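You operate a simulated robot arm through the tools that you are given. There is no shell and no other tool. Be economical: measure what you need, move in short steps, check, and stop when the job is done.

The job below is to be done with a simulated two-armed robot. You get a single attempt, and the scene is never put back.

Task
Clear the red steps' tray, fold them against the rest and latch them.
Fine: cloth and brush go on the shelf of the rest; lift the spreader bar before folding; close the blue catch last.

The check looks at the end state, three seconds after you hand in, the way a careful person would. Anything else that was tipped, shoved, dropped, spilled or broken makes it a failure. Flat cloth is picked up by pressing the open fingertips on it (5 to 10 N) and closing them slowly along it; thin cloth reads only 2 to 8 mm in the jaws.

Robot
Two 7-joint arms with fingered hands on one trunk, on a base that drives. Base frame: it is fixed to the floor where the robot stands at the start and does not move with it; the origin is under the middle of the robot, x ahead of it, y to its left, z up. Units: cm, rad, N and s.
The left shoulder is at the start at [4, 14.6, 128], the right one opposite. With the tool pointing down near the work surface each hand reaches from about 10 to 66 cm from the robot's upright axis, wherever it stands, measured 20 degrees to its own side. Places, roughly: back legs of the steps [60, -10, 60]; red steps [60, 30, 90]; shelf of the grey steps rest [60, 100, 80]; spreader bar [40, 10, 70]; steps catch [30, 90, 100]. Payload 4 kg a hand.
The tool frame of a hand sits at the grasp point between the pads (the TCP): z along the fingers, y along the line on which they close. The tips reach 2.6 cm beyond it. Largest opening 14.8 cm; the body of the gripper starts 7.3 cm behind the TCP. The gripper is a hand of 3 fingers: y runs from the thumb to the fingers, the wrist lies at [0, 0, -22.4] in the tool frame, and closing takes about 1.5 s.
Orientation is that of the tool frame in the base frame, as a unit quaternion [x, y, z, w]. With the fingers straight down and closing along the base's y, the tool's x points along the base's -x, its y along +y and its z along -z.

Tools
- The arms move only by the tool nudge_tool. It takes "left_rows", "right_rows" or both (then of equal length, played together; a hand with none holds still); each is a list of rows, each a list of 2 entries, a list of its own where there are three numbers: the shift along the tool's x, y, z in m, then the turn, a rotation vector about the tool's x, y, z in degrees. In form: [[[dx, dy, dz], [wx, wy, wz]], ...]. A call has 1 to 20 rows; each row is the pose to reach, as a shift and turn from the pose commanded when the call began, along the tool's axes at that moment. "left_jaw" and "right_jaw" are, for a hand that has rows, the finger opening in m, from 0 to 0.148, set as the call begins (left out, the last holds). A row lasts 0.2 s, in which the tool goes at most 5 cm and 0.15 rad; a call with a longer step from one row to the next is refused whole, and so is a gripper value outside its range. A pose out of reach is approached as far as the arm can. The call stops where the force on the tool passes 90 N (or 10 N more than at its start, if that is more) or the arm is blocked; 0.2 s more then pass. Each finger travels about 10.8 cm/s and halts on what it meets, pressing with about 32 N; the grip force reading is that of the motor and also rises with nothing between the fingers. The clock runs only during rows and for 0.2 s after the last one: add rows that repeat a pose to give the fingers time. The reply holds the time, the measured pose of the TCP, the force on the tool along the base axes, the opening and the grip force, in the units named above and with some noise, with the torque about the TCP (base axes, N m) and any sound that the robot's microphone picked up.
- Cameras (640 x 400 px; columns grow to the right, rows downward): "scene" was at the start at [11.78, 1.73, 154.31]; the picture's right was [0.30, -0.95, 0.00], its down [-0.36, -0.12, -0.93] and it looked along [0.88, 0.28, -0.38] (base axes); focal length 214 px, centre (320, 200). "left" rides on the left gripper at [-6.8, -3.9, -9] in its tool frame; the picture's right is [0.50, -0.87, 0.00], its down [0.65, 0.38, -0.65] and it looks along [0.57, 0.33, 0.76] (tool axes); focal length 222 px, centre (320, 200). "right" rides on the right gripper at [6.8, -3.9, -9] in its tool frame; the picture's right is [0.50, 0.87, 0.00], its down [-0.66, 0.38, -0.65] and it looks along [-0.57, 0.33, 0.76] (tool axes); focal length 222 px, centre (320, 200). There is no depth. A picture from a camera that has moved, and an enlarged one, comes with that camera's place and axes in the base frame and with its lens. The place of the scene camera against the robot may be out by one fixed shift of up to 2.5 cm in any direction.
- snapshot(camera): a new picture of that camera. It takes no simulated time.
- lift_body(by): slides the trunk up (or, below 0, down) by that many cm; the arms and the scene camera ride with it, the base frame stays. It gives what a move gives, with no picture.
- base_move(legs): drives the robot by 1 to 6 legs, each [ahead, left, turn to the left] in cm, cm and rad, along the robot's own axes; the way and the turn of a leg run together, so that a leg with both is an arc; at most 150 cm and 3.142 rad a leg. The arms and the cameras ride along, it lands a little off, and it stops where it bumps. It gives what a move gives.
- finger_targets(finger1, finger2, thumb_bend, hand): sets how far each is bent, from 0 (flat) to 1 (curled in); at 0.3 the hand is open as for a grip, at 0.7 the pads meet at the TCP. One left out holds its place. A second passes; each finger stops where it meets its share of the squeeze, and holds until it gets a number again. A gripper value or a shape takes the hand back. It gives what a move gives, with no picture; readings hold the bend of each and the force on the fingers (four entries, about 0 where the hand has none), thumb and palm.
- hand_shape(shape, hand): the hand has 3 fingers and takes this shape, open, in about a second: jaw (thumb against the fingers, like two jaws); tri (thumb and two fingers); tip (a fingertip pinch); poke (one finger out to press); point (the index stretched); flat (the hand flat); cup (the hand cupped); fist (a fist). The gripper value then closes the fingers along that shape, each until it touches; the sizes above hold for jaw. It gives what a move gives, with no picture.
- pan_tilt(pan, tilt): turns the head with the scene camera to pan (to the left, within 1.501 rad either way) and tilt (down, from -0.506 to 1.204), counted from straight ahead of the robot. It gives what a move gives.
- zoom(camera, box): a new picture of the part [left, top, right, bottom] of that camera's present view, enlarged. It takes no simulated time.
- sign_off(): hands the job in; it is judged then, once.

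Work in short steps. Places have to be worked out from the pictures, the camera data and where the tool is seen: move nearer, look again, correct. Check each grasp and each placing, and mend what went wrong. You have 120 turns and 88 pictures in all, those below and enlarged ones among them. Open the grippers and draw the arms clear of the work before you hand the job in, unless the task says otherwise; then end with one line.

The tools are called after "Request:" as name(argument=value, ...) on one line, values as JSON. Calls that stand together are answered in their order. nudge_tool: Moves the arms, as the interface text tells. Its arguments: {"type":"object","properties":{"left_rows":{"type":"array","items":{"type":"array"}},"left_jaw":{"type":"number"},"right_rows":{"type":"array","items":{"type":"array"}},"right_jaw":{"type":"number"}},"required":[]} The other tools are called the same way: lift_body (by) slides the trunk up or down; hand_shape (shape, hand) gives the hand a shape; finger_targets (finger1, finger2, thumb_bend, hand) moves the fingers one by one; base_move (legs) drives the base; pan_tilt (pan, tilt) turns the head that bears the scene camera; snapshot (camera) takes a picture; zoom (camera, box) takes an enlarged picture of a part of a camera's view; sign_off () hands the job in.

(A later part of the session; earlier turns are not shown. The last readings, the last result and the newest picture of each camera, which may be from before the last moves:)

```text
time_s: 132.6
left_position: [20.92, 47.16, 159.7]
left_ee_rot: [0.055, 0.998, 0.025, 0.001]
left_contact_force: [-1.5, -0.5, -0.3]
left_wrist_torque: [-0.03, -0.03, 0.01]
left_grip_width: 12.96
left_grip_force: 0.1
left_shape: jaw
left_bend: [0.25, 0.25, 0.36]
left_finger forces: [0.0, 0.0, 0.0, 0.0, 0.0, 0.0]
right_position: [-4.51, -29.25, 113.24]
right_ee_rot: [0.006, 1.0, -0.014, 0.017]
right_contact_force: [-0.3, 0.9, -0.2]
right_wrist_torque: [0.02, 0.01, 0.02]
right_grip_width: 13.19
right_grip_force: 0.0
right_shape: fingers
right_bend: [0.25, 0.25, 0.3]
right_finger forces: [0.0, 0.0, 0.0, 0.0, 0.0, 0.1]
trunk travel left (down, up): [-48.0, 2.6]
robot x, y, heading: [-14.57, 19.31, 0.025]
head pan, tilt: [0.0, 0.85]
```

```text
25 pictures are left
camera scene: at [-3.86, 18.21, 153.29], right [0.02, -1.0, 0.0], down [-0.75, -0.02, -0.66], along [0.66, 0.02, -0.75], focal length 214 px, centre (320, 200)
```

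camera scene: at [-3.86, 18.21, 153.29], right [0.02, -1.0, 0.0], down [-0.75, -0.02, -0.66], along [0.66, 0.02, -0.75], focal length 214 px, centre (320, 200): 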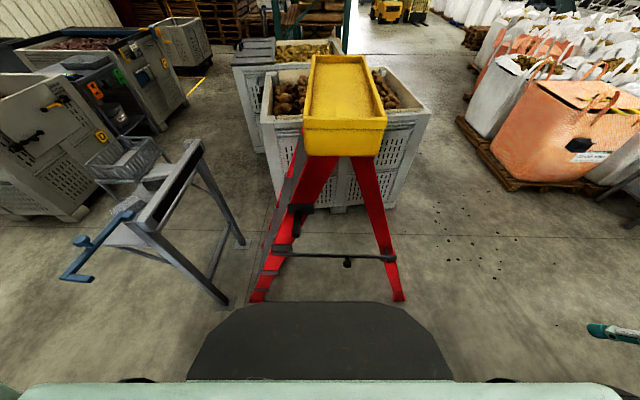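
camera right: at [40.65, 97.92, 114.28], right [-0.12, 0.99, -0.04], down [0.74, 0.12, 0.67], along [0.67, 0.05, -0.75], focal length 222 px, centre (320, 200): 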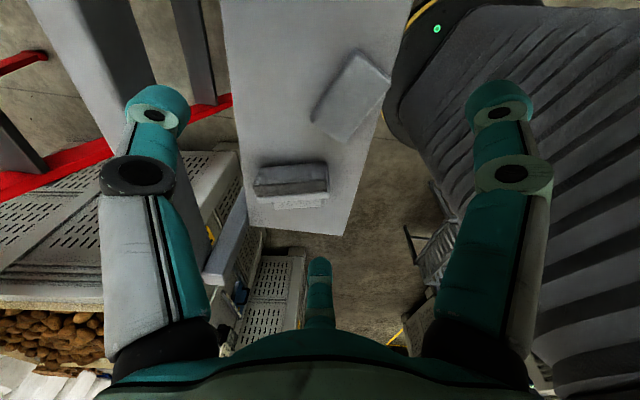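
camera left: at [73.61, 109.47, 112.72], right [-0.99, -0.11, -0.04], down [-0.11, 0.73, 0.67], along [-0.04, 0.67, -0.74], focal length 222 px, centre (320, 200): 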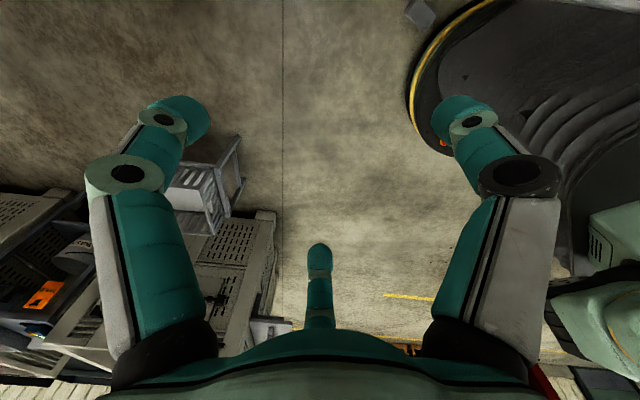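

The spreader bar runs at about z≈80 from y≈36 (pivot on the ladder) to y≈−7 (hook on the back leg), near x≈33. I back up 12 cm, lower the trunk, and turn the right hand to point forward.

Request:
base_move(legs=[[-12, 0, -0.025]])

Request:
lift_body(by=-22)

Request:
nudge_tool(right_rows=[[[-0.04, 0.02, 0.0], [0, 0, 0]], [[-0.08, 0.05, 0.0], [0, 0, 0]], [[-0.12, 0.08, 0.0], [0, 0, 0]], [[-0.15, 0.11, 0.0], [0, -5, 0]], [[-0.18, 0.14, 0.02], [0, -12, 0]], [[-0.2, 0.17, 0.04], [0, -20, 0]], [[-0.21, 0.2, 0.06], [0, -28, 0]], [[-0.22, 0.22, 0.08], [0, -36, 0]], [[-0.23, 0.24, 0.1], [0, -44, 0]], [[-0.24, 0.25, 0.12], [0, -52, 0]], [[-0.25, 0.25, 0.14], [0, -60, 0]], [[-0.25, 0.25, 0.16], [0, -68, 0]], [[-0.25, 0.25, 0.18], [0, -76, 0]], [[-0.25, 0.25, 0.2], [0, -82, 0]]], right_jaw=0.06)

Request:
snapshot(camera="scene")

```text
time_s: 133.8
left_position: [10.16, 46.09, 159.46]
left_ee_rot: [0.068, 0.997, 0.025, 0.0]
left_contact_force: [-0.4, 0.4, 0.4]
left_wrist_torque: [0.0, 0.04, -0.02]
left_grip_width: 12.99
left_grip_force: 0.0
left_shape: jaw
left_bend: [0.25, 0.25, 0.36]
left_finger forces: [0.0, 0.0, 0.0, 0.0, 0.1, 0.0]
right_position: [-17.55, -29.6, 113.26]
right_ee_rot: [0.019, 1.0, -0.015, 0.016]
right_contact_force: [0.6, 0.8, -1.1]
right_wrist_torque: [-0.03, 0.0, -0.01]
right_grip_width: 13.2
right_grip_force: 0.0
right_shape: fingers
right_bend: [0.25, 0.25, 0.3]
right_finger forces: [0.0, 0.1, 0.0, 0.0, 0.1, 0.0]
trunk travel left (down, up): [-48.0, 2.6]
robot x, y, heading: [-26.71, 18.88, -0.001]
head pan, tilt: [0.0, 0.85]
```

```text
time_s: 136.1
left_position: [9.79, 46.12, 137.73]
left_ee_rot: [0.069, 0.997, 0.026, 0.0]
left_contact_force: [-0.5, 0.4, 0.1]
left_wrist_torque: [0.01, 0.0, 0.03]
left_grip_width: 12.98
left_grip_force: 0.0
left_shape: jaw
left_bend: [0.25, 0.25, 0.36]
left_finger forces: [0.0, 0.1, 0.0, 0.1, 0.1, 0.1]
right_position: [-17.74, -29.68, 91.31]
right_ee_rot: [0.018, 1.0, -0.015, 0.017]
right_contact_force: [0.5, 0.2, 0.5]
right_wrist_torque: [0.0, 0.02, -0.02]
right_grip_width: 13.2
right_grip_force: 0.0
right_shape: fingers
right_bend: [0.25, 0.25, 0.3]
right_finger forces: [0.0, 0.1, 0.1, 0.0, 0.0, 0.0]
trunk travel left (down, up): [-26.0, 24.6]
robot x, y, heading: [-26.3, 19.05, 0.001]
head pan, tilt: [0.0, 0.85]
```

```text
time_s: 139.3
left_position: [9.71, 45.99, 137.73]
left_ee_rot: [0.069, 0.997, 0.026, 0.001]
left_contact_force: [-0.6, 0.4, -1.0]
left_wrist_torque: [-0.01, 0.02, 0.01]
left_grip_width: 12.99
left_grip_force: 0.1
left_shape: jaw
left_bend: [0.25, 0.25, 0.36]
left_finger forces: [0.0, 0.0, 0.1, 0.1, 0.1, 0.1]
right_position: [14.57, -27.13, 81.71]
right_ee_rot: [-0.136, 0.807, -0.043, 0.572]
right_contact_force: [-0.8, 1.0, -0.2]
right_wrist_torque: [-0.01, -0.01, 0.03]
right_grip_width: 6.01
right_grip_force: 0.0
right_shape: jaw
right_bend: [0.77, 0.77, 0.7]
right_finger forces: [0.0, 0.0, 0.1, 0.0, 0.0, 0.0]
right hand out of reach, approached as far as the arm can: row 1, 2, 3, 4, 5, 6, 7, 8, 9, 10, 11, 12, 13
trunk travel left (down, up): [-26.0, 24.6]
robot x, y, heading: [-26.83, 18.93, -0.001]
head pan, tilt: [0.0, 0.85]
stopped in row 14 (right hand): the arm was blocked; the commanded pose is now the measured one
```

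```text
24 pictures are left
camera scene: at [-15.87, 17.71, 131.28], right [0.0, -1.0, 0.0], down [-0.75, 0.0, -0.66], along [0.66, 0.0, -0.75], focal length 214 px, centre (320, 200)
```

scene: 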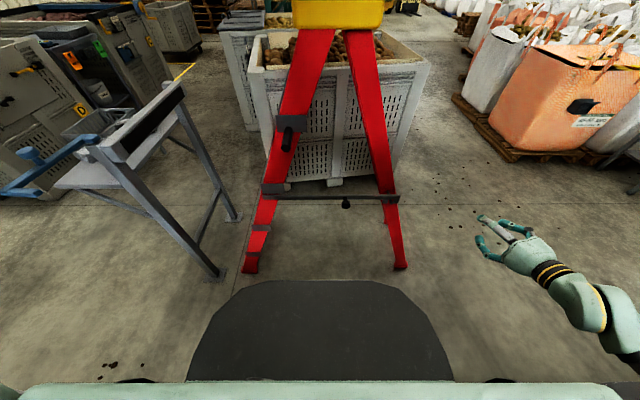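

The right hand now points forward (20° down). I lower it below bar height and use the base to bring it to y≈1, short of the bar.

Request:
nudge_tool(right_rows=[[[0.03, 0.007, 0.011], [0, 0, 0]], [[0.06, 0.015, 0.022], [0, 0, 0]], [[0.09, 0.022, 0.033], [0, 0, 0]], [[0.116, 0.029, 0.043], [0, 0, 0]], [[0.116, 0.029, 0.043], [0, 0, 0]]], right_jaw=0.02)

Request:
base_move(legs=[[0, 28, 0]])

Request:
snapshot(camera="right")

Request:
snapshot(camera="scene")

```text
time_s: 140.5
left_position: [9.72, 46.02, 137.81]
left_ee_rot: [0.068, 0.997, 0.026, 0.001]
left_contact_force: [-0.5, -0.3, 0.2]
left_wrist_torque: [-0.03, -0.03, 0.0]
left_grip_width: 12.99
left_grip_force: 0.0
left_shape: jaw
left_bend: [0.25, 0.25, 0.36]
left_finger forces: [0.0, 0.1, 0.1, 0.0, 0.1, 0.0]
right_position: [14.31, -27.06, 68.95]
right_ee_rot: [-0.137, 0.808, -0.043, 0.572]
right_contact_force: [-0.1, -0.2, 0.3]
right_wrist_torque: [0.02, 0.0, -0.01]
right_grip_width: 2.04
right_grip_force: 0.1
right_shape: jaw
right_bend: [0.74, 0.74, 0.7]
right_finger forces: [0.0, 0.0, 0.1, 0.0, 0.1, 0.0]
trunk travel left (down, up): [-26.0, 24.6]
robot x, y, heading: [-26.48, 18.99, -0.007]
head pan, tilt: [0.0, 0.85]
```

```text
time_s: 142.5
left_position: [9.9, 73.91, 137.57]
left_ee_rot: [0.07, 0.997, 0.026, 0.001]
left_contact_force: [0.3, 0.5, 0.1]
left_wrist_torque: [-0.01, 0.0, 0.03]
left_grip_width: 12.99
left_grip_force: 0.1
left_shape: jaw
left_bend: [0.25, 0.25, 0.36]
left_finger forces: [0.0, 0.0, 0.1, 0.0, 0.1, 0.0]
right_position: [14.3, 0.79, 68.98]
right_ee_rot: [-0.136, 0.808, -0.043, 0.572]
right_contact_force: [0.3, 0.3, -0.3]
right_wrist_torque: [-0.02, 0.01, 0.01]
right_grip_width: 2.03
right_grip_force: 0.0
right_shape: jaw
right_bend: [0.74, 0.74, 0.7]
right_finger forces: [0.0, 0.1, 0.0, 0.0, 0.1, 0.0]
trunk travel left (down, up): [-26.0, 24.6]
robot x, y, heading: [-26.38, 46.75, -0.006]
head pan, tilt: [0.0, 0.85]
```

```text
23 pictures are left
camera right: at [4.59, -5.6, 66.82], right [-0.3, 0.7, -0.65], down [-0.47, 0.48, 0.74], along [0.83, 0.53, 0.18], focal length 222 px, centre (320, 200)
```

right: 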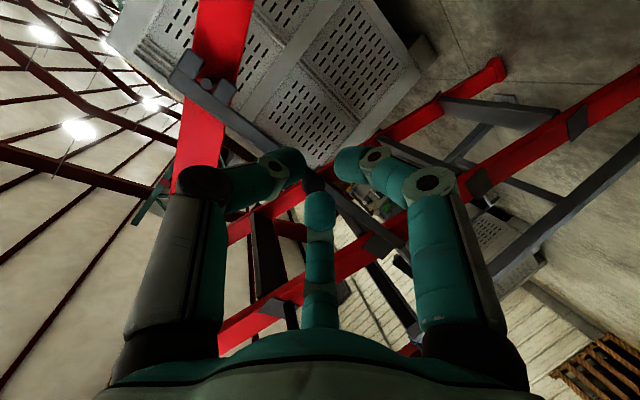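

```text
22 pictures are left
camera scene: at [-15.7, 45.64, 131.27], right [-0.01, -1.0, 0.0], down [-0.75, 0.0, -0.66], along [0.66, 0.0, -0.75], focal length 214 px, centre (320, 200)
```

scene: 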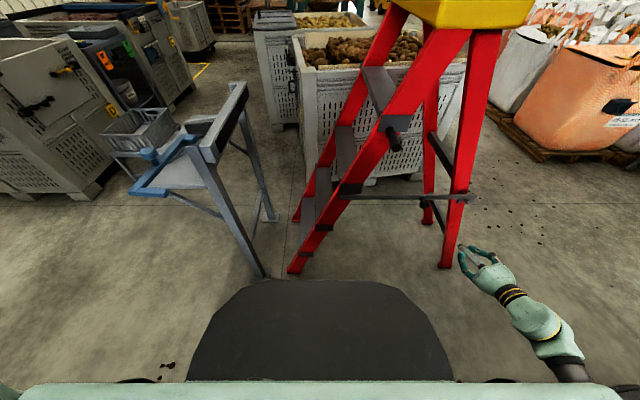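

Triangulating from both views, the bar is at x≈38, z≈72 with its hook end at y≈−9. I lower the hand 7 cm more and drive forward 25 cm so the fingers pass under the bar.

Request:
nudge_tool(right_rows=[[[0.03, 0.008, 0.012], [0, 0, 0]], [[0.064, 0.016, 0.024], [0, 0, 0]], [[0.064, 0.016, 0.024], [0, 0, 0]]], right_jaw=0.0)

Request:
base_move(legs=[[25, 0, 0]])

Request:
snapshot(camera="scene")

```text
time_s: 143.3
left_position: [9.88, 73.91, 137.69]
left_ee_rot: [0.069, 0.997, 0.027, 0.001]
left_contact_force: [-0.7, 0.5, 0.2]
left_wrist_torque: [0.02, 0.0, 0.0]
left_grip_width: 12.99
left_grip_force: 0.1
left_shape: jaw
left_bend: [0.25, 0.25, 0.36]
left_finger forces: [0.0, 0.1, 0.0, 0.0, 0.1, 0.0]
right_position: [14.23, 0.73, 62.06]
right_ee_rot: [-0.136, 0.808, -0.043, 0.572]
right_contact_force: [0.1, 0.0, 0.4]
right_wrist_torque: [-0.03, -0.01, 0.0]
right_grip_width: 0.0
right_grip_force: 31.9
right_shape: jaw
right_bend: [0.7, 0.7, 0.7]
right_finger forces: [0.0, 0.1, 0.0, 0.0, 0.0, 0.0]
trunk travel left (down, up): [-26.0, 24.6]
robot x, y, heading: [-26.53, 46.76, -0.004]
head pan, tilt: [0.0, 0.85]
```

```text
time_s: 145.1
left_position: [35.37, 74.17, 137.7]
left_ee_rot: [0.065, 0.998, 0.026, 0.001]
left_contact_force: [0.2, -0.3, -0.3]
left_wrist_torque: [0.04, 0.01, 0.02]
left_grip_width: 12.99
left_grip_force: 0.1
left_shape: jaw
left_bend: [0.25, 0.25, 0.36]
left_finger forces: [0.1, 0.0, 0.0, 0.0, 0.0, 0.0]
right_position: [40.28, 1.15, 61.91]
right_ee_rot: [-0.139, 0.807, -0.041, 0.572]
right_contact_force: [0.5, -0.3, 0.1]
right_wrist_torque: [0.0, -0.01, -0.01]
right_grip_width: 0.01
right_grip_force: 32.1
right_shape: jaw
right_bend: [0.7, 0.7, 0.7]
right_finger forces: [0.0, 0.0, 0.1, 0.0, 0.1, 0.0]
trunk travel left (down, up): [-26.0, 24.6]
robot x, y, heading: [-1.04, 46.88, 0.003]
head pan, tilt: [0.0, 0.85]
```

```text
21 pictures are left
camera scene: at [9.95, 45.72, 131.27], right [0.0, -1.0, 0.0], down [-0.75, 0.0, -0.66], along [0.66, 0.0, -0.75], focal length 214 px, centre (320, 200)
```

scene: 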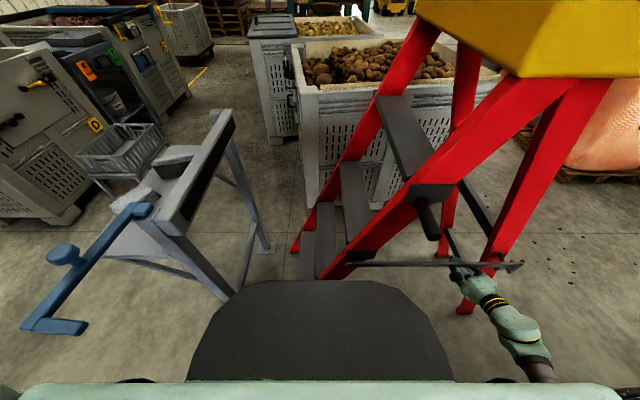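

The fingers are under the bar. I lift ~20 cm, with a slight drift toward the pivot, and watch the force.

Request:
nudge_tool(right_rows=[[[-0.036, -0.009, -0.0136], [0, 0, 0]], [[-0.073, -0.018, -0.027], [0, 0, 0]], [[-0.112, -0.017, -0.04], [0, 0, 0]], [[-0.151, -0.016, -0.053], [0, 0, 0]], [[-0.193, -0.007, -0.064], [0, 0, 0]], [[-0.193, -0.007, -0.064], [0, 0, 0]]])

Request:
snapshot(camera="scene")

```text
time_s: 146.5
left_position: [35.34, 74.1, 137.72]
left_ee_rot: [0.066, 0.998, 0.025, 0.001]
left_contact_force: [-0.1, -0.1, 0.3]
left_wrist_torque: [-0.04, -0.02, 0.02]
left_grip_width: 13.02
left_grip_force: 0.0
left_shape: jaw
left_bend: [0.25, 0.25, 0.36]
left_finger forces: [0.0, 0.0, 0.0, 0.1, 0.1, 0.0]
right_position: [40.38, 5.08, 81.64]
right_ee_rot: [-0.14, 0.808, -0.041, 0.571]
right_contact_force: [-0.8, -0.7, -0.7]
right_wrist_torque: [-0.06, -0.06, 0.02]
right_grip_width: 0.01
right_grip_force: 32.1
right_shape: jaw
right_bend: [0.7, 0.7, 0.7]
right_finger forces: [0.0, 0.8, 0.1, 0.0, 0.0, 0.0]
trunk travel left (down, up): [-26.0, 24.6]
robot x, y, heading: [-0.73, 46.85, -0.001]
head pan, tilt: [0.0, 0.85]
```

```text
20 pictures are left
camera scene: at [9.96, 45.68, 131.27], right [0.0, -1.0, 0.0], down [-0.75, 0.0, -0.66], along [0.66, 0.0, -0.75], focal length 214 px, centre (320, 200)
```

scene: 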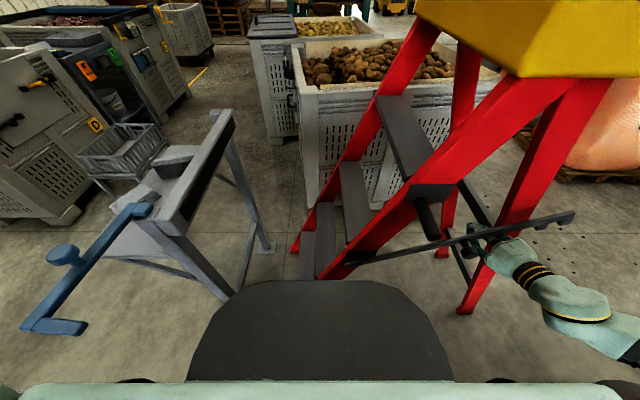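

The bar is unhooked and rising. I continue the arc toward the ladder rail.

Request:
nudge_tool(right_rows=[[[-0.037, 0.0, -0.011], [0, 0, 0]], [[-0.073, 0.005, -0.02], [0, 0, 0]], [[-0.105, 0.02, -0.027], [0, 0, 0]], [[-0.133, 0.07, -0.03], [0, 0, 0]], [[-0.145, 0.09, -0.031], [0, 0, 0]]])

Request:
snapshot(camera="scene")

```text
refused: row 4 steps farther than a row can; nothing moved
```

```text
19 pictures are left
camera scene: at [9.96, 45.68, 131.27], right [0.0, -1.0, 0.0], down [-0.75, 0.0, -0.66], along [0.66, 0.0, -0.75], focal length 214 px, centre (320, 200)
```

scene: 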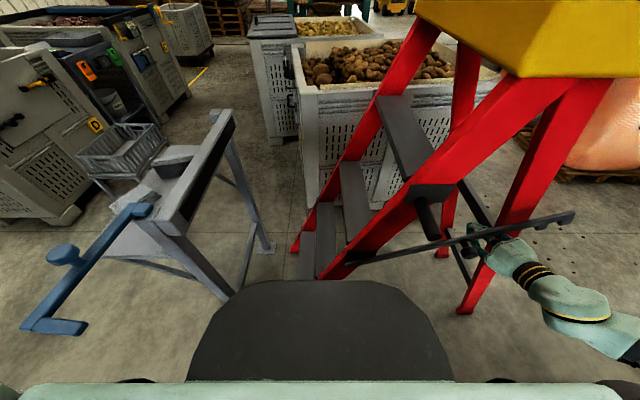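

A row was too long; retrying with shorter steps.

Request:
nudge_tool(right_rows=[[[-0.039, 0.001, -0.0127], [0, 0, 0]], [[-0.081, 0.011, -0.0245], [0, 0, 0]], [[-0.1165, 0.033, -0.032], [0, 0, 0]], [[-0.144, 0.062, -0.036], [0, 0, 0]], [[-0.144, 0.062, -0.036], [0, 0, 0]]])

```text
time_s: 147.7
left_position: [35.22, 74.06, 137.74]
left_ee_rot: [0.066, 0.997, 0.026, 0.002]
left_contact_force: [-0.5, 0.7, -0.7]
left_wrist_torque: [0.03, 0.0, -0.01]
left_grip_width: 13.03
left_grip_force: 0.0
left_shape: jaw
left_bend: [0.25, 0.25, 0.36]
left_finger forces: [0.1, 0.1, 0.0, 0.0, 0.0, 0.1]
right_position: [44.78, 11.69, 93.2]
right_ee_rot: [-0.14, 0.807, -0.041, 0.572]
right_contact_force: [0.3, -0.3, -0.8]
right_wrist_torque: [-0.02, 0.0, 0.02]
right_grip_width: 0.0
right_grip_force: 31.9
right_shape: jaw
right_bend: [0.7, 0.7, 0.7]
right_finger forces: [0.1, 0.1, 0.0, 0.1, 0.1, 0.6]
right hand out of reach, approached as far as the arm can: row 3, 4, 5
trunk travel left (down, up): [-26.0, 24.6]
robot x, y, heading: [-1.12, 46.93, 0.001]
head pan, tilt: [0.0, 0.85]
```

Reach limit made the hand creep in x. I use the base and trunk for the rest of the arc: back 5, left 6, then up 6.

Request:
base_move(legs=[[-5, 5, 0]])

Request:
lift_body(by=6)

Request:
snapshot(camera="scene")

```text
time_s: 148.8
left_position: [30.46, 78.97, 137.62]
left_ee_rot: [0.066, 0.997, 0.027, 0.002]
left_contact_force: [-0.9, -1.5, 0.6]
left_wrist_torque: [0.0, -0.02, 0.02]
left_grip_width: 12.96
left_grip_force: 0.1
left_shape: jaw
left_bend: [0.25, 0.25, 0.36]
left_finger forces: [0.0, 0.0, 0.1, 0.1, 0.0, 0.1]
right_position: [39.9, 16.47, 93.22]
right_ee_rot: [-0.138, 0.808, -0.041, 0.572]
right_contact_force: [-0.1, -0.1, 0.5]
right_wrist_torque: [0.01, 0.01, -0.04]
right_grip_width: 0.0
right_grip_force: 32.0
right_shape: jaw
right_bend: [0.7, 0.7, 0.7]
right_finger forces: [0.0, 0.0, 0.1, 0.0, 0.1, 0.1]
trunk travel left (down, up): [-26.0, 24.6]
robot x, y, heading: [-5.7, 51.59, 0.004]
head pan, tilt: [0.0, 0.85]
```

```text
time_s: 149.8
left_position: [30.54, 78.9, 143.57]
left_ee_rot: [0.066, 0.997, 0.027, 0.0]
left_contact_force: [-0.6, 0.5, -0.3]
left_wrist_torque: [0.01, -0.02, -0.02]
left_grip_width: 12.98
left_grip_force: 0.2
left_shape: jaw
left_bend: [0.25, 0.25, 0.36]
left_finger forces: [0.1, 0.1, 0.1, 0.1, 0.0, 0.0]
right_position: [39.83, 16.63, 99.16]
right_ee_rot: [-0.139, 0.808, -0.041, 0.571]
right_contact_force: [0.4, 0.6, 0.1]
right_wrist_torque: [-0.04, 0.01, 0.05]
right_grip_width: 0.0
right_grip_force: 31.8
right_shape: jaw
right_bend: [0.7, 0.7, 0.7]
right_finger forces: [0.0, 0.0, 0.1, 0.1, 0.0, 0.1]
trunk travel left (down, up): [-32.0, 18.6]
robot x, y, heading: [-5.77, 51.49, -0.001]
head pan, tilt: [0.0, 0.85]
```

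```text
18 pictures are left
camera scene: at [5.12, 50.59, 137.2], right [0.0, -1.0, 0.0], down [-0.75, 0.0, -0.66], along [0.66, 0.0, -0.75], focal length 214 px, centre (320, 200)
```

scene: 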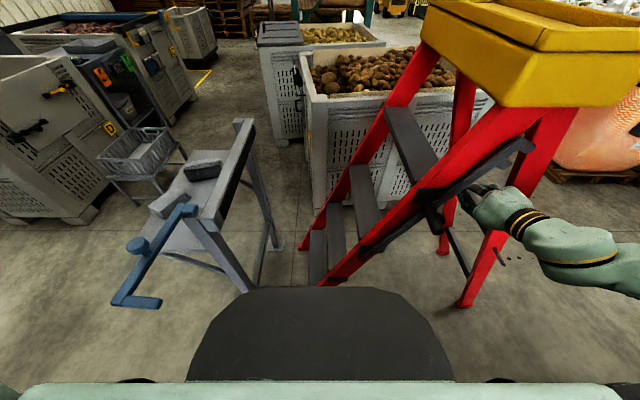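

The spreader bar now lies alongside the ladder rail and the hand reads no load. I back out 20 cm and check that it stays up.

Request:
base_move(legs=[[-22, 0, 0]])

Request:
snapshot(camera="scene")

```text
time_s: 151.4
left_position: [9.1, 78.88, 143.59]
left_ee_rot: [0.068, 0.997, 0.026, 0.0]
left_contact_force: [-0.2, 0.1, -0.1]
left_wrist_torque: [0.02, -0.01, -0.02]
left_grip_width: 12.98
left_grip_force: 0.0
left_shape: jaw
left_bend: [0.25, 0.25, 0.36]
left_finger forces: [0.0, 0.0, 0.0, 0.0, 0.0, 0.0]
right_position: [18.2, 16.58, 99.09]
right_ee_rot: [-0.139, 0.808, -0.041, 0.571]
right_contact_force: [0.1, -0.4, -1.0]
right_wrist_torque: [-0.02, 0.06, 0.01]
right_grip_width: 0.0
right_grip_force: 32.0
right_shape: jaw
right_bend: [0.7, 0.7, 0.7]
right_finger forces: [0.0, 0.0, 0.1, 0.1, 0.1, 0.0]
trunk travel left (down, up): [-32.0, 18.6]
robot x, y, heading: [-27.13, 52.03, -0.005]
head pan, tilt: [0.0, 0.85]
```

```text
17 pictures are left
camera scene: at [-16.42, 50.62, 137.19], right [0.0, -1.0, 0.0], down [-0.75, 0.0, -0.66], along [0.66, 0.0, -0.75], focal length 214 px, centre (320, 200)
```

scene: 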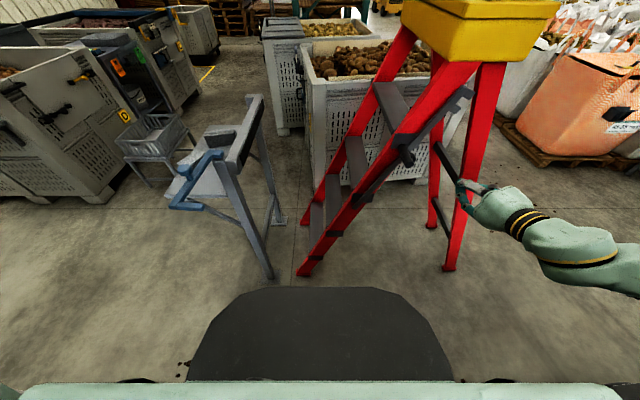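

The bar stays up. Next: fold. I plan to cage the near back leg (at z≈67 about y≈−7, x≈41) between the thumb and fingers of the forward-pointing right hand, then drive left toward the rest. First I lower the trunk and hand, and shift right.

Request:
lift_body(by=-14)

Request:
nudge_tool(right_rows=[[[0.036, 0.009, 0.0136], [0, 0, 0]], [[0.073, 0.018, 0.027], [0, 0, 0]], [[0.11, 0.027, 0.041], [0, 0, 0]], [[0.146, 0.036, 0.054], [0, 0, 0]], [[0.164, 0.04, 0.061], [0, 0, 0]], [[0.164, 0.04, 0.061], [0, 0, 0]]], right_jaw=0.148)

Request:
base_move(legs=[[0, -24, 0]])

Request:
snapshot(camera="right")

```text
time_s: 153.1
left_position: [8.96, 78.99, 129.76]
left_ee_rot: [0.068, 0.997, 0.026, 0.0]
left_contact_force: [-0.1, -0.3, -0.2]
left_wrist_torque: [0.02, 0.01, 0.02]
left_grip_width: 13.0
left_grip_force: 0.0
left_shape: jaw
left_bend: [0.25, 0.25, 0.36]
left_finger forces: [0.1, 0.0, 0.1, 0.0, 0.1, 0.1]
right_position: [18.24, 16.48, 85.43]
right_ee_rot: [-0.137, 0.807, -0.042, 0.572]
right_contact_force: [-0.1, 1.4, 0.5]
right_wrist_torque: [-0.02, 0.02, 0.0]
right_grip_width: 0.0
right_grip_force: 31.5
right_shape: jaw
right_bend: [0.7, 0.7, 0.7]
right_finger forces: [0.1, 0.0, 0.1, 0.0, 0.0, 0.1]
trunk travel left (down, up): [-18.0, 32.6]
robot x, y, heading: [-27.44, 51.74, 0.001]
head pan, tilt: [0.0, 0.85]
```

```text
time_s: 154.5
left_position: [8.88, 78.86, 129.67]
left_ee_rot: [0.068, 0.997, 0.026, 0.001]
left_contact_force: [-0.5, -0.1, 0.6]
left_wrist_torque: [-0.03, -0.03, -0.03]
left_grip_width: 12.99
left_grip_force: 0.0
left_shape: jaw
left_bend: [0.25, 0.25, 0.36]
left_finger forces: [0.1, 0.1, 0.0, 0.0, 0.0, 0.0]
right_position: [18.31, 15.61, 74.66]
right_ee_rot: [-0.139, 0.808, -0.041, 0.572]
right_contact_force: [-0.3, 0.7, -1.1]
right_wrist_torque: [0.03, -0.01, 0.02]
right_grip_width: 14.77
right_grip_force: 0.2
right_shape: jaw
right_bend: [0.3, 0.3, 0.3]
right_finger forces: [0.1, 0.1, 0.0, 0.0, 0.0, 0.1]
right hand out of reach, approached as far as the arm can: row 3, 4, 5, 6
trunk travel left (down, up): [-18.0, 32.6]
robot x, y, heading: [-27.2, 51.79, 0.001]
head pan, tilt: [0.0, 0.85]
```

```text
time_s: 156.2
left_position: [8.93, 55.17, 129.72]
left_ee_rot: [0.07, 0.997, 0.026, 0.001]
left_contact_force: [0.4, -0.3, -0.4]
left_wrist_torque: [0.0, 0.01, 0.0]
left_grip_width: 13.02
left_grip_force: 0.0
left_shape: jaw
left_bend: [0.25, 0.25, 0.36]
left_finger forces: [0.1, 0.2, 0.0, 0.1, 0.0, 0.0]
right_position: [17.93, -8.05, 74.48]
right_ee_rot: [-0.137, 0.808, -0.043, 0.572]
right_contact_force: [-0.1, 0.4, -0.9]
right_wrist_torque: [0.03, 0.0, 0.05]
right_grip_width: 14.79
right_grip_force: 0.0
right_shape: jaw
right_bend: [0.3, 0.3, 0.3]
right_finger forces: [0.1, 0.0, 0.0, 0.1, 0.1, 0.0]
trunk travel left (down, up): [-18.0, 32.6]
robot x, y, heading: [-27.23, 28.12, -0.004]
head pan, tilt: [0.0, 0.85]
```

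```text
16 pictures are left
camera right: at [8.2, -14.38, 72.5], right [-0.3, 0.7, -0.65], down [-0.47, 0.48, 0.74], along [0.83, 0.53, 0.18], focal length 222 px, centre (320, 200)
```

right: 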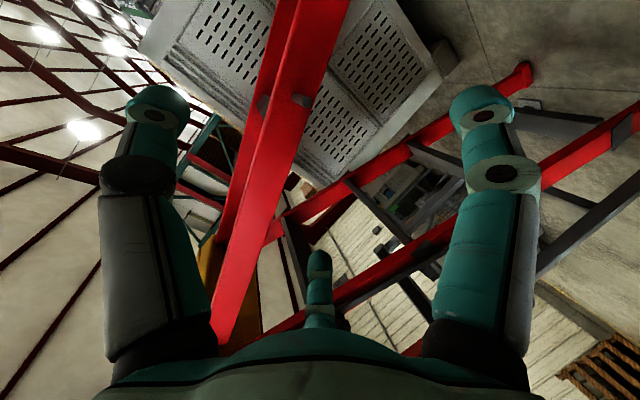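

The near back rail at z≈74 is about y≈−5.5 and 7 cm wide. I drive ahead 24 and left 2.5 so the hand straddles it.

Request:
base_move(legs=[[0, 2.5, 0], [23, 0, 0]])

Request:
snapshot(camera="right")

```text
time_s: 158.4
left_position: [31.7, 57.66, 129.56]
left_ee_rot: [0.069, 0.997, 0.026, 0.0]
left_contact_force: [0.9, 0.7, 0.0]
left_wrist_torque: [-0.02, 0.07, 0.0]
left_grip_width: 13.0
left_grip_force: 0.1
left_shape: jaw
left_bend: [0.25, 0.25, 0.36]
left_finger forces: [0.0, 0.0, 0.0, 0.0, 0.1, 0.0]
right_position: [40.75, -5.57, 74.63]
right_ee_rot: [-0.138, 0.808, -0.043, 0.571]
right_contact_force: [-4.9, 5.2, -3.2]
right_wrist_torque: [-0.5, -0.3, 0.22]
right_grip_width: 14.76
right_grip_force: 0.1
right_shape: jaw
right_bend: [0.3, 0.28, 0.3]
right_finger forces: [0.1, 8.3, 0.0, 0.1, 0.0, 0.0]
trunk travel left (down, up): [-18.0, 32.6]
robot x, y, heading: [-4.62, 31.02, -0.003]
head pan, tilt: [0.0, 0.85]
```

```text
15 pictures are left
camera right: at [31.0, -11.91, 72.5], right [-0.31, 0.69, -0.65], down [-0.47, 0.48, 0.74], along [0.83, 0.53, 0.18], focal length 222 px, centre (320, 200)
```

right: 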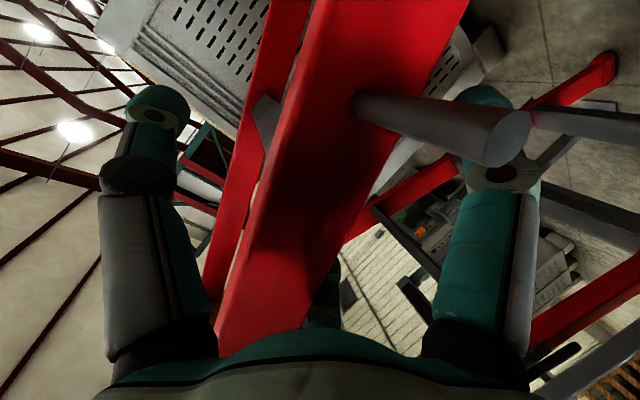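

The rail is inside the hand (one finger lightly touches the hook pin). To keep my body clear of the catch during the sweep I need to stand further back, so I back out, extend the arm 13 cm, and re-enter.

Request:
base_move(legs=[[-23, 0, 0]])

Request:
nudge_tool(right_rows=[[[-0.009, -0.005, 0.028], [0, 0, 0]], [[-0.018, -0.01, 0.056], [0, 0, 0]], [[-0.028, -0.015, 0.085], [0, 0, 0]], [[-0.037, -0.02, 0.112], [0, 0, 0]], [[-0.043, -0.024, 0.131], [0, 0, 0]], [[-0.043, -0.024, 0.131], [0, 0, 0]]])

```text
time_s: 160.1
left_position: [8.62, 57.66, 129.73]
left_ee_rot: [0.071, 0.997, 0.026, 0.001]
left_contact_force: [-0.2, -0.2, 0.1]
left_wrist_torque: [-0.01, 0.01, 0.01]
left_grip_width: 13.01
left_grip_force: 0.1
left_shape: jaw
left_bend: [0.25, 0.25, 0.36]
left_finger forces: [0.0, 0.1, 0.1, 0.0, 0.0, 0.1]
right_position: [17.42, -5.71, 74.71]
right_ee_rot: [-0.135, 0.808, -0.044, 0.572]
right_contact_force: [-0.5, 0.1, 0.2]
right_wrist_torque: [0.0, 0.0, -0.01]
right_grip_width: 14.82
right_grip_force: 0.1
right_shape: jaw
right_bend: [0.3, 0.3, 0.3]
right_finger forces: [0.0, 0.0, 0.0, 0.0, 0.0, 0.0]
trunk travel left (down, up): [-18.0, 32.6]
robot x, y, heading: [-27.54, 30.89, -0.009]
head pan, tilt: [0.0, 0.85]
```

```text
time_s: 161.5
left_position: [8.65, 57.48, 129.74]
left_ee_rot: [0.07, 0.997, 0.026, 0.001]
left_contact_force: [-0.2, -1.1, 0.0]
left_wrist_torque: [0.0, -0.01, 0.04]
left_grip_width: 12.99
left_grip_force: 0.0
left_shape: jaw
left_bend: [0.25, 0.25, 0.36]
left_finger forces: [0.0, 0.0, 0.0, 0.1, 0.1, 0.0]
right_position: [31.52, -6.13, 75.93]
right_ee_rot: [-0.136, 0.808, -0.043, 0.572]
right_contact_force: [0.2, 0.1, -0.3]
right_wrist_torque: [-0.04, -0.05, 0.02]
right_grip_width: 14.82
right_grip_force: 0.0
right_shape: jaw
right_bend: [0.3, 0.3, 0.3]
right_finger forces: [0.1, 0.0, 0.0, 0.0, 0.1, 0.0]
right hand out of reach, approached as far as the arm can: row 3, 4, 5, 6
trunk travel left (down, up): [-18.0, 32.6]
robot x, y, heading: [-27.22, 30.76, -0.01]
head pan, tilt: [0.0, 0.85]
```

Extended OK. Re-enter around the rail and start the fold: drive left 15 cm, then check.

Request:
base_move(legs=[[9.5, 0.8, 0]])

Request:
base_move(legs=[[0, 15, 0]])

Request:
snapshot(camera="scene")

```text
time_s: 162.6
left_position: [18.07, 58.51, 129.71]
left_ee_rot: [0.071, 0.997, 0.024, -0.001]
left_contact_force: [-0.1, 0.1, -0.5]
left_wrist_torque: [-0.03, 0.0, 0.0]
left_grip_width: 12.99
left_grip_force: 0.1
left_shape: jaw
left_bend: [0.25, 0.25, 0.36]
left_finger forces: [0.0, 0.0, 0.1, 0.1, 0.1, 0.1]
right_position: [41.11, -5.23, 75.89]
right_ee_rot: [-0.137, 0.808, -0.043, 0.571]
right_contact_force: [-8.2, 8.7, -4.1]
right_wrist_torque: [-0.68, -0.47, 0.3]
right_grip_width: 14.76
right_grip_force: 0.0
right_shape: jaw
right_bend: [0.3, 0.27, 0.3]
right_finger forces: [0.0, 11.7, 0.0, 0.1, 0.0, 0.1]
trunk travel left (down, up): [-18.0, 32.6]
robot x, y, heading: [-18.42, 31.33, -0.008]
head pan, tilt: [0.0, 0.85]
```

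```text
time_s: 164.0
left_position: [17.8, 73.4, 129.74]
left_ee_rot: [0.072, 0.997, 0.027, 0.003]
left_contact_force: [0.8, -0.2, -0.1]
left_wrist_torque: [-0.04, 0.04, 0.01]
left_grip_width: 12.99
left_grip_force: 0.1
left_shape: jaw
left_bend: [0.25, 0.25, 0.36]
left_finger forces: [0.0, 0.0, 0.0, 0.0, 0.1, 0.1]
right_position: [40.8, 9.63, 76.0]
right_ee_rot: [-0.135, 0.808, -0.044, 0.572]
right_contact_force: [-10.1, -22.1, 19.8]
right_wrist_torque: [-0.96, -0.19, -0.75]
right_grip_width: 14.81
right_grip_force: 0.0
right_shape: jaw
right_bend: [0.3, 0.3, 0.2]
right_finger forces: [0.1, 0.0, 0.1, 0.0, 27.8, 0.0]
trunk travel left (down, up): [-18.0, 32.6]
robot x, y, heading: [-18.17, 46.21, -0.01]
head pan, tilt: [0.0, 0.85]
```

```text
14 pictures are left
camera scene: at [-7.94, 45.3, 123.34], right [-0.01, -1.0, 0.0], down [-0.75, 0.01, -0.66], along [0.66, -0.01, -0.75], focal length 214 px, centre (320, 200)
```

scene: 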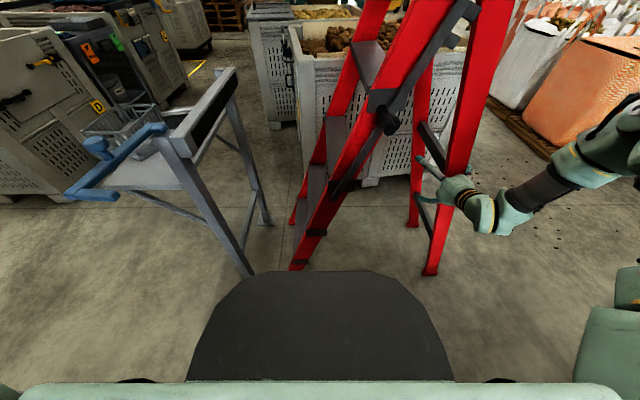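

It folds nicely: the back feet slide in while the front feet stay put (28 N). I continue left in stages.

Request:
base_move(legs=[[0, 15, 0]])

Request:
base_move(legs=[[0, 12, 0]])

Request:
snapshot(camera="scene")

```text
time_s: 165.4
left_position: [17.65, 88.62, 129.9]
left_ee_rot: [0.07, 0.997, 0.026, 0.002]
left_contact_force: [0.3, -0.1, -0.1]
left_wrist_torque: [-0.04, -0.02, 0.06]
left_grip_width: 13.02
left_grip_force: 0.1
left_shape: jaw
left_bend: [0.25, 0.25, 0.36]
left_finger forces: [0.0, 0.1, 0.0, 0.0, 0.1, 0.0]
right_position: [40.85, 24.96, 75.81]
right_ee_rot: [-0.133, 0.809, -0.044, 0.57]
right_contact_force: [-18.9, -22.7, 16.8]
right_wrist_torque: [-0.79, -0.47, -1.42]
right_grip_width: 14.81
right_grip_force: 0.1
right_shape: jaw
right_bend: [0.3, 0.3, 0.17]
right_finger forces: [0.0, 0.0, 0.0, 0.0, 30.9, 0.1]
trunk travel left (down, up): [-18.0, 32.6]
robot x, y, heading: [-18.27, 61.81, -0.006]
head pan, tilt: [0.0, 0.85]
```

```text
time_s: 166.6
left_position: [18.1, 100.67, 129.7]
left_ee_rot: [0.071, 0.997, 0.026, 0.002]
left_contact_force: [-0.1, -0.1, 0.5]
left_wrist_torque: [-0.02, -0.01, 0.0]
left_grip_width: 12.99
left_grip_force: 0.0
left_shape: jaw
left_bend: [0.25, 0.25, 0.36]
left_finger forces: [0.0, 0.1, 0.1, 0.0, 0.0, 0.0]
right_position: [40.92, 36.69, 75.74]
right_ee_rot: [-0.132, 0.811, -0.043, 0.568]
right_contact_force: [-11.7, -14.1, 2.9]
right_wrist_torque: [0.15, -0.25, -0.76]
right_grip_width: 14.82
right_grip_force: 0.1
right_shape: jaw
right_bend: [0.3, 0.3, 0.26]
right_finger forces: [0.0, 0.0, 0.0, 0.0, 17.6, 0.0]
trunk travel left (down, up): [-18.0, 32.6]
robot x, y, heading: [-17.83, 73.45, -0.006]
head pan, tilt: [0.0, 0.85]
```

```text
13 pictures are left
camera scene: at [-7.55, 72.55, 123.32], right [-0.01, -1.0, 0.0], down [-0.75, 0.01, -0.66], along [0.66, 0.0, -0.75], focal length 214 px, centre (320, 200)
```

scene: 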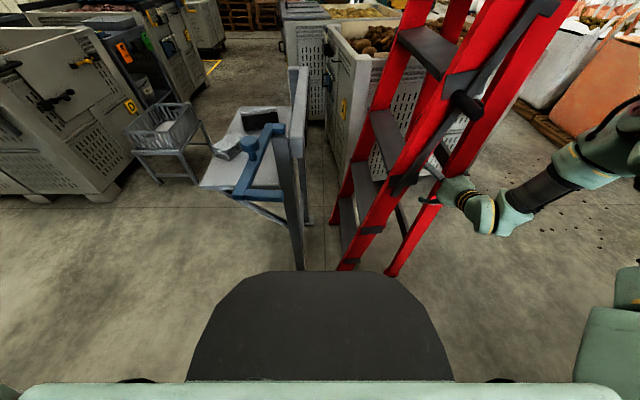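

Going well. Continue left 12 cm, then 8 cm, watching forces.

Request:
base_move(legs=[[0, 12, 0]])

Request:
base_move(legs=[[0, 7, 0]])

Request:
snapshot(camera="scene")

```text
time_s: 167.9
left_position: [18.51, 112.46, 129.69]
left_ee_rot: [0.072, 0.997, 0.027, 0.001]
left_contact_force: [0.0, 0.2, -0.4]
left_wrist_torque: [-0.02, 0.01, 0.0]
left_grip_width: 12.99
left_grip_force: 0.0
left_shape: jaw
left_bend: [0.25, 0.25, 0.36]
left_finger forces: [0.1, 0.0, 0.0, 0.1, 0.0, 0.1]
right_position: [41.03, 48.56, 75.48]
right_ee_rot: [-0.131, 0.812, -0.044, 0.566]
right_contact_force: [0.1, 0.8, 0.6]
right_wrist_torque: [0.01, 0.03, 0.03]
right_grip_width: 14.8
right_grip_force: 0.0
right_shape: jaw
right_bend: [0.29, 0.3, 0.3]
right_finger forces: [0.4, 0.0, 0.0, 0.1, 0.0, 0.0]
trunk travel left (down, up): [-18.0, 32.6]
robot x, y, heading: [-17.88, 85.7, -0.01]
head pan, tilt: [0.0, 0.85]
```

```text
time_s: 168.9
left_position: [18.4, 119.16, 129.81]
left_ee_rot: [0.072, 0.997, 0.028, 0.001]
left_contact_force: [0.3, -0.9, -1.1]
left_wrist_torque: [0.01, 0.0, -0.01]
left_grip_width: 13.0
left_grip_force: 0.1
left_shape: jaw
left_bend: [0.25, 0.25, 0.36]
left_finger forces: [0.0, 0.0, 0.1, 0.0, 0.0, 0.1]
right_position: [41.08, 55.31, 75.52]
right_ee_rot: [-0.13, 0.812, -0.044, 0.567]
right_contact_force: [-0.5, 0.1, 0.0]
right_wrist_torque: [0.0, -0.02, 0.03]
right_grip_width: 14.79
right_grip_force: 0.0
right_shape: jaw
right_bend: [0.3, 0.3, 0.3]
right_finger forces: [0.0, 0.1, 0.0, 0.1, 0.0, 0.1]
trunk travel left (down, up): [-18.0, 32.6]
robot x, y, heading: [-18.03, 92.33, -0.006]
head pan, tilt: [0.0, 0.85]
```

```text
12 pictures are left
camera scene: at [-7.22, 91.17, 123.31], right [-0.01, -1.0, 0.0], down [-0.75, 0.01, -0.66], along [0.66, 0.0, -0.75], focal length 214 px, centre (320, 200)
```

scene: 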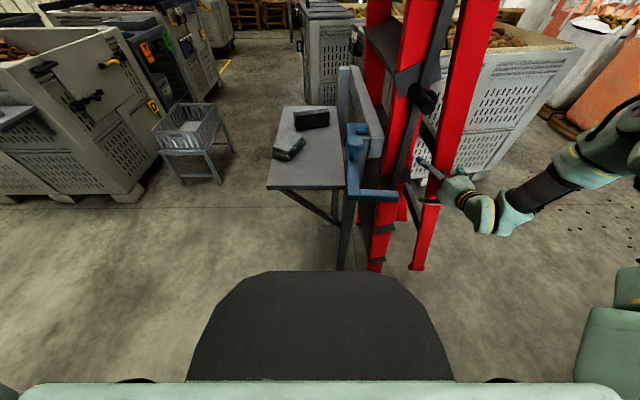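

The ladder has reached the rest; the back legs still hang a bit apart. Continue pushing them closed gently.

Request:
base_move(legs=[[0, 6, 0]])

Request:
base_move(legs=[[0, 4, 0]])

```text
time_s: 169.8
left_position: [18.54, 125.44, 129.65]
left_ee_rot: [0.072, 0.997, 0.026, 0.0]
left_contact_force: [-0.2, 0.2, 0.2]
left_wrist_torque: [-0.03, 0.0, 0.02]
left_grip_width: 12.99
left_grip_force: 0.1
left_shape: jaw
left_bend: [0.25, 0.25, 0.36]
left_finger forces: [0.1, 0.0, 0.0, 0.0, 0.0, 0.0]
right_position: [41.21, 61.4, 75.51]
right_ee_rot: [-0.131, 0.812, -0.045, 0.566]
right_contact_force: [-0.2, -4.2, -4.1]
right_wrist_torque: [0.06, -0.02, 0.03]
right_grip_width: 14.8
right_grip_force: 0.0
right_shape: jaw
right_bend: [0.3, 0.33, 0.3]
right_finger forces: [0.1, 5.5, 0.0, 0.0, 0.0, 0.1]
trunk travel left (down, up): [-18.0, 32.6]
robot x, y, heading: [-18.13, 98.63, -0.007]
head pan, tilt: [0.0, 0.85]
```

```text
time_s: 170.7
left_position: [18.38, 128.59, 129.96]
left_ee_rot: [0.073, 0.997, 0.028, 0.002]
left_contact_force: [-0.4, 0.5, -0.1]
left_wrist_torque: [-0.03, -0.03, -0.02]
left_grip_width: 13.0
left_grip_force: 0.1
left_shape: jaw
left_bend: [0.25, 0.25, 0.36]
left_finger forces: [0.1, 0.0, 0.1, 0.1, 0.1, 0.1]
right_position: [40.64, 63.65, 75.06]
right_ee_rot: [-0.117, 0.816, -0.052, 0.563]
right_contact_force: [-18.2, -63.2, 0.5]
right_wrist_torque: [3.12, -1.18, 1.58]
right_grip_width: 14.79
right_grip_force: 0.0
right_shape: jaw
right_bend: [0.31, 0.46, 0.29]
right_finger forces: [3.2, 61.6, 0.0, 0.0, 1.6, 0.0]
trunk travel left (down, up): [-18.0, 32.6]
robot x, y, heading: [-17.5, 102.34, -0.013]
head pan, tilt: [0.0, 0.85]
```

The finger between the legs now blocks the closing (62 N). I ease back, withdraw the hand, and will push from outside instead.

Request:
base_move(legs=[[0, -5, 0], [-22, 0, 0]])

Request:
snapshot(camera="scene")

```text
time_s: 172.9
left_position: [-2.87, 124.3, 129.7]
left_ee_rot: [0.076, 0.997, 0.026, 0.001]
left_contact_force: [-1.0, -0.3, 0.5]
left_wrist_torque: [0.0, -0.02, -0.05]
left_grip_width: 13.0
left_grip_force: 0.0
left_shape: jaw
left_bend: [0.25, 0.25, 0.36]
left_finger forces: [0.0, 0.0, 0.0, 0.0, 0.0, 0.1]
right_position: [18.84, 58.79, 75.13]
right_ee_rot: [-0.115, 0.817, -0.056, 0.562]
right_contact_force: [0.2, 0.6, -0.4]
right_wrist_torque: [0.0, 0.01, 0.01]
right_grip_width: 14.79
right_grip_force: 0.1
right_shape: jaw
right_bend: [0.3, 0.3, 0.3]
right_finger forces: [0.0, 0.0, 0.1, 0.0, 0.1, 0.1]
trunk travel left (down, up): [-18.0, 32.6]
robot x, y, heading: [-39.75, 97.57, -0.013]
head pan, tilt: [0.0, 0.85]
```

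```text
11 pictures are left
camera scene: at [-28.83, 96.42, 123.31], right [-0.02, -1.0, 0.0], down [-0.75, 0.01, -0.66], along [0.66, -0.01, -0.75], focal length 214 px, centre (320, 200)
```

scene: 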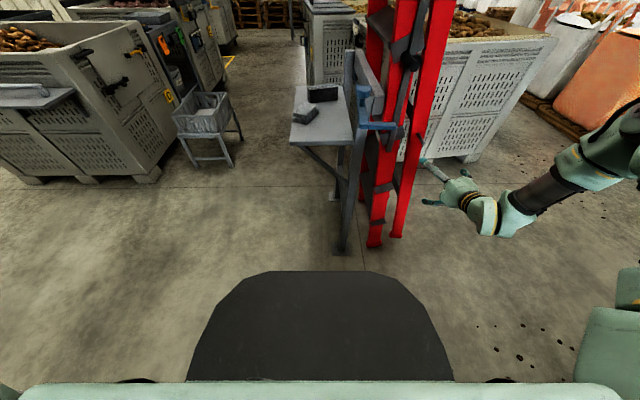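

The ladder leans at the rest; the back legs are still ~10 cm open at mid-height. I close the hand, come in from the right side of the back leg, and push left.

Request:
nudge_tool(right_rows=[[[0, 0, 0], [0, 0, 0]], [[0, 0, 0], [0, 0, 0]], [[0, 0, 0], [0, 0, 0]], [[0, 0, 0], [0, 0, 0]], [[0, 0, 0], [0, 0, 0]], [[0, 0, 0], [0, 0, 0]]], right_jaw=0.0)

Request:
base_move(legs=[[0, -12, 0], [24, 0, 0]])

Request:
base_move(legs=[[0, 9, 0]])

Request:
base_move(legs=[[0, 6, 0]])

```text
time_s: 174.3
left_position: [-2.79, 124.26, 129.68]
left_ee_rot: [0.076, 0.997, 0.026, 0.001]
left_contact_force: [0.4, 0.1, 0.8]
left_wrist_torque: [0.02, 0.01, -0.02]
left_grip_width: 12.99
left_grip_force: 0.1
left_shape: jaw
left_bend: [0.25, 0.25, 0.36]
left_finger forces: [0.0, 0.1, 0.0, 0.0, 0.0, 0.0]
right_position: [18.82, 58.83, 75.25]
right_ee_rot: [-0.116, 0.818, -0.056, 0.561]
right_contact_force: [0.5, 0.1, -0.8]
right_wrist_torque: [-0.01, 0.01, -0.02]
right_grip_width: 0.0
right_grip_force: 32.2
right_shape: jaw
right_bend: [0.7, 0.7, 0.7]
right_finger forces: [0.1, 0.0, 0.0, 0.1, 0.0, 0.0]
trunk travel left (down, up): [-18.0, 32.6]
robot x, y, heading: [-39.14, 98.03, -0.018]
head pan, tilt: [0.0, 0.85]
```

```text
time_s: 176.9
left_position: [20.83, 111.99, 129.69]
left_ee_rot: [0.075, 0.997, 0.027, 0.001]
left_contact_force: [0.5, 0.1, -0.3]
left_wrist_torque: [0.02, 0.0, 0.01]
left_grip_width: 13.02
left_grip_force: 0.0
left_shape: jaw
left_bend: [0.25, 0.25, 0.36]
left_finger forces: [0.1, 0.0, 0.1, 0.0, 0.1, 0.0]
right_position: [42.6, 46.53, 75.06]
right_ee_rot: [-0.117, 0.817, -0.056, 0.561]
right_contact_force: [0.8, 0.5, -0.2]
right_wrist_torque: [-0.01, -0.01, -0.01]
right_grip_width: 0.0
right_grip_force: 31.9
right_shape: jaw
right_bend: [0.7, 0.7, 0.7]
right_finger forces: [0.1, 0.1, 0.0, 0.1, 0.1, 0.0]
trunk travel left (down, up): [-18.0, 32.6]
robot x, y, heading: [-16.03, 84.99, -0.013]
head pan, tilt: [0.0, 0.85]
```

```text
time_s: 178.1
left_position: [20.67, 120.64, 129.82]
left_ee_rot: [0.074, 0.997, 0.026, 0.001]
left_contact_force: [-0.4, 0.5, -0.2]
left_wrist_torque: [-0.02, 0.0, 0.01]
left_grip_width: 12.98
left_grip_force: 0.0
left_shape: jaw
left_bend: [0.25, 0.25, 0.36]
left_finger forces: [0.0, 0.0, 0.1, 0.1, 0.0, 0.0]
right_position: [42.55, 55.02, 74.85]
right_ee_rot: [-0.112, 0.819, -0.059, 0.559]
right_contact_force: [-12.6, -40.2, 1.1]
right_wrist_torque: [-0.22, 0.1, 1.09]
right_grip_width: 0.0
right_grip_force: 32.0
right_shape: jaw
right_bend: [0.7, 0.7, 0.75]
right_finger forces: [42.7, 0.1, 0.1, 0.0, 0.0, 0.0]
trunk travel left (down, up): [-18.0, 32.6]
robot x, y, heading: [-15.61, 94.52, -0.013]
head pan, tilt: [0.0, 0.85]
```

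```text
time_s: 178.9
left_position: [21.37, 123.86, 129.71]
left_ee_rot: [0.081, 0.996, 0.026, 0.002]
left_contact_force: [0.8, 0.9, 0.1]
left_wrist_torque: [-0.06, 0.01, 0.0]
left_grip_width: 12.99
left_grip_force: 0.0
left_shape: jaw
left_bend: [0.25, 0.25, 0.36]
left_finger forces: [0.0, 0.0, 0.1, 0.0, 0.0, 0.0]
right_position: [42.02, 54.7, 75.0]
right_ee_rot: [-0.09, 0.822, -0.091, 0.555]
right_contact_force: [-6.4, -25.1, 1.4]
right_wrist_torque: [-0.06, 0.04, 0.58]
right_grip_width: 0.0
right_grip_force: 31.8
right_shape: jaw
right_bend: [0.7, 0.7, 0.75]
right_finger forces: [46.0, 0.0, 0.1, 0.0, 0.0, 0.1]
trunk travel left (down, up): [-18.0, 32.6]
robot x, y, heading: [-15.82, 97.4, -0.026]
head pan, tilt: [0.0, 0.85]
stopped in leg 1: the force on the tool passed its limit at 109 N (the readings are from after the stop); the commanded pose is now the measured one
```

It stopped at 109 N with the leg at y≈58–60: it seems fully closed, or blocked. I look.

Request:
zoom(camera="scene", box=[280, 0, 520, 300])

```text
1.33 times, centred on (400, 150) of scene
camera zoom: at [-4.89, 96.26, 123.29], right [-0.03, -1.0, 0.0], down [-0.75, 0.02, -0.66], along [0.66, -0.02, -0.75], focal length 286 px, centre (213, 267)
```

zoom: 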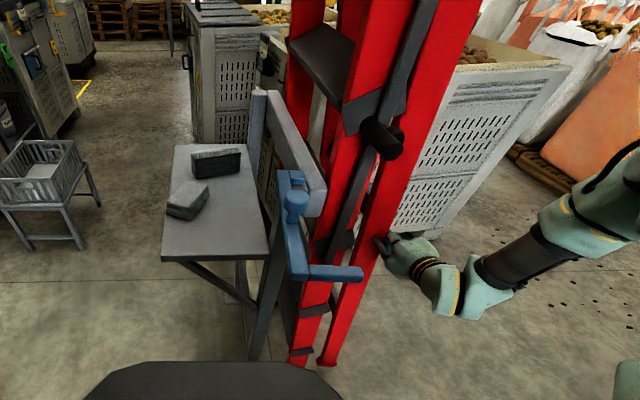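

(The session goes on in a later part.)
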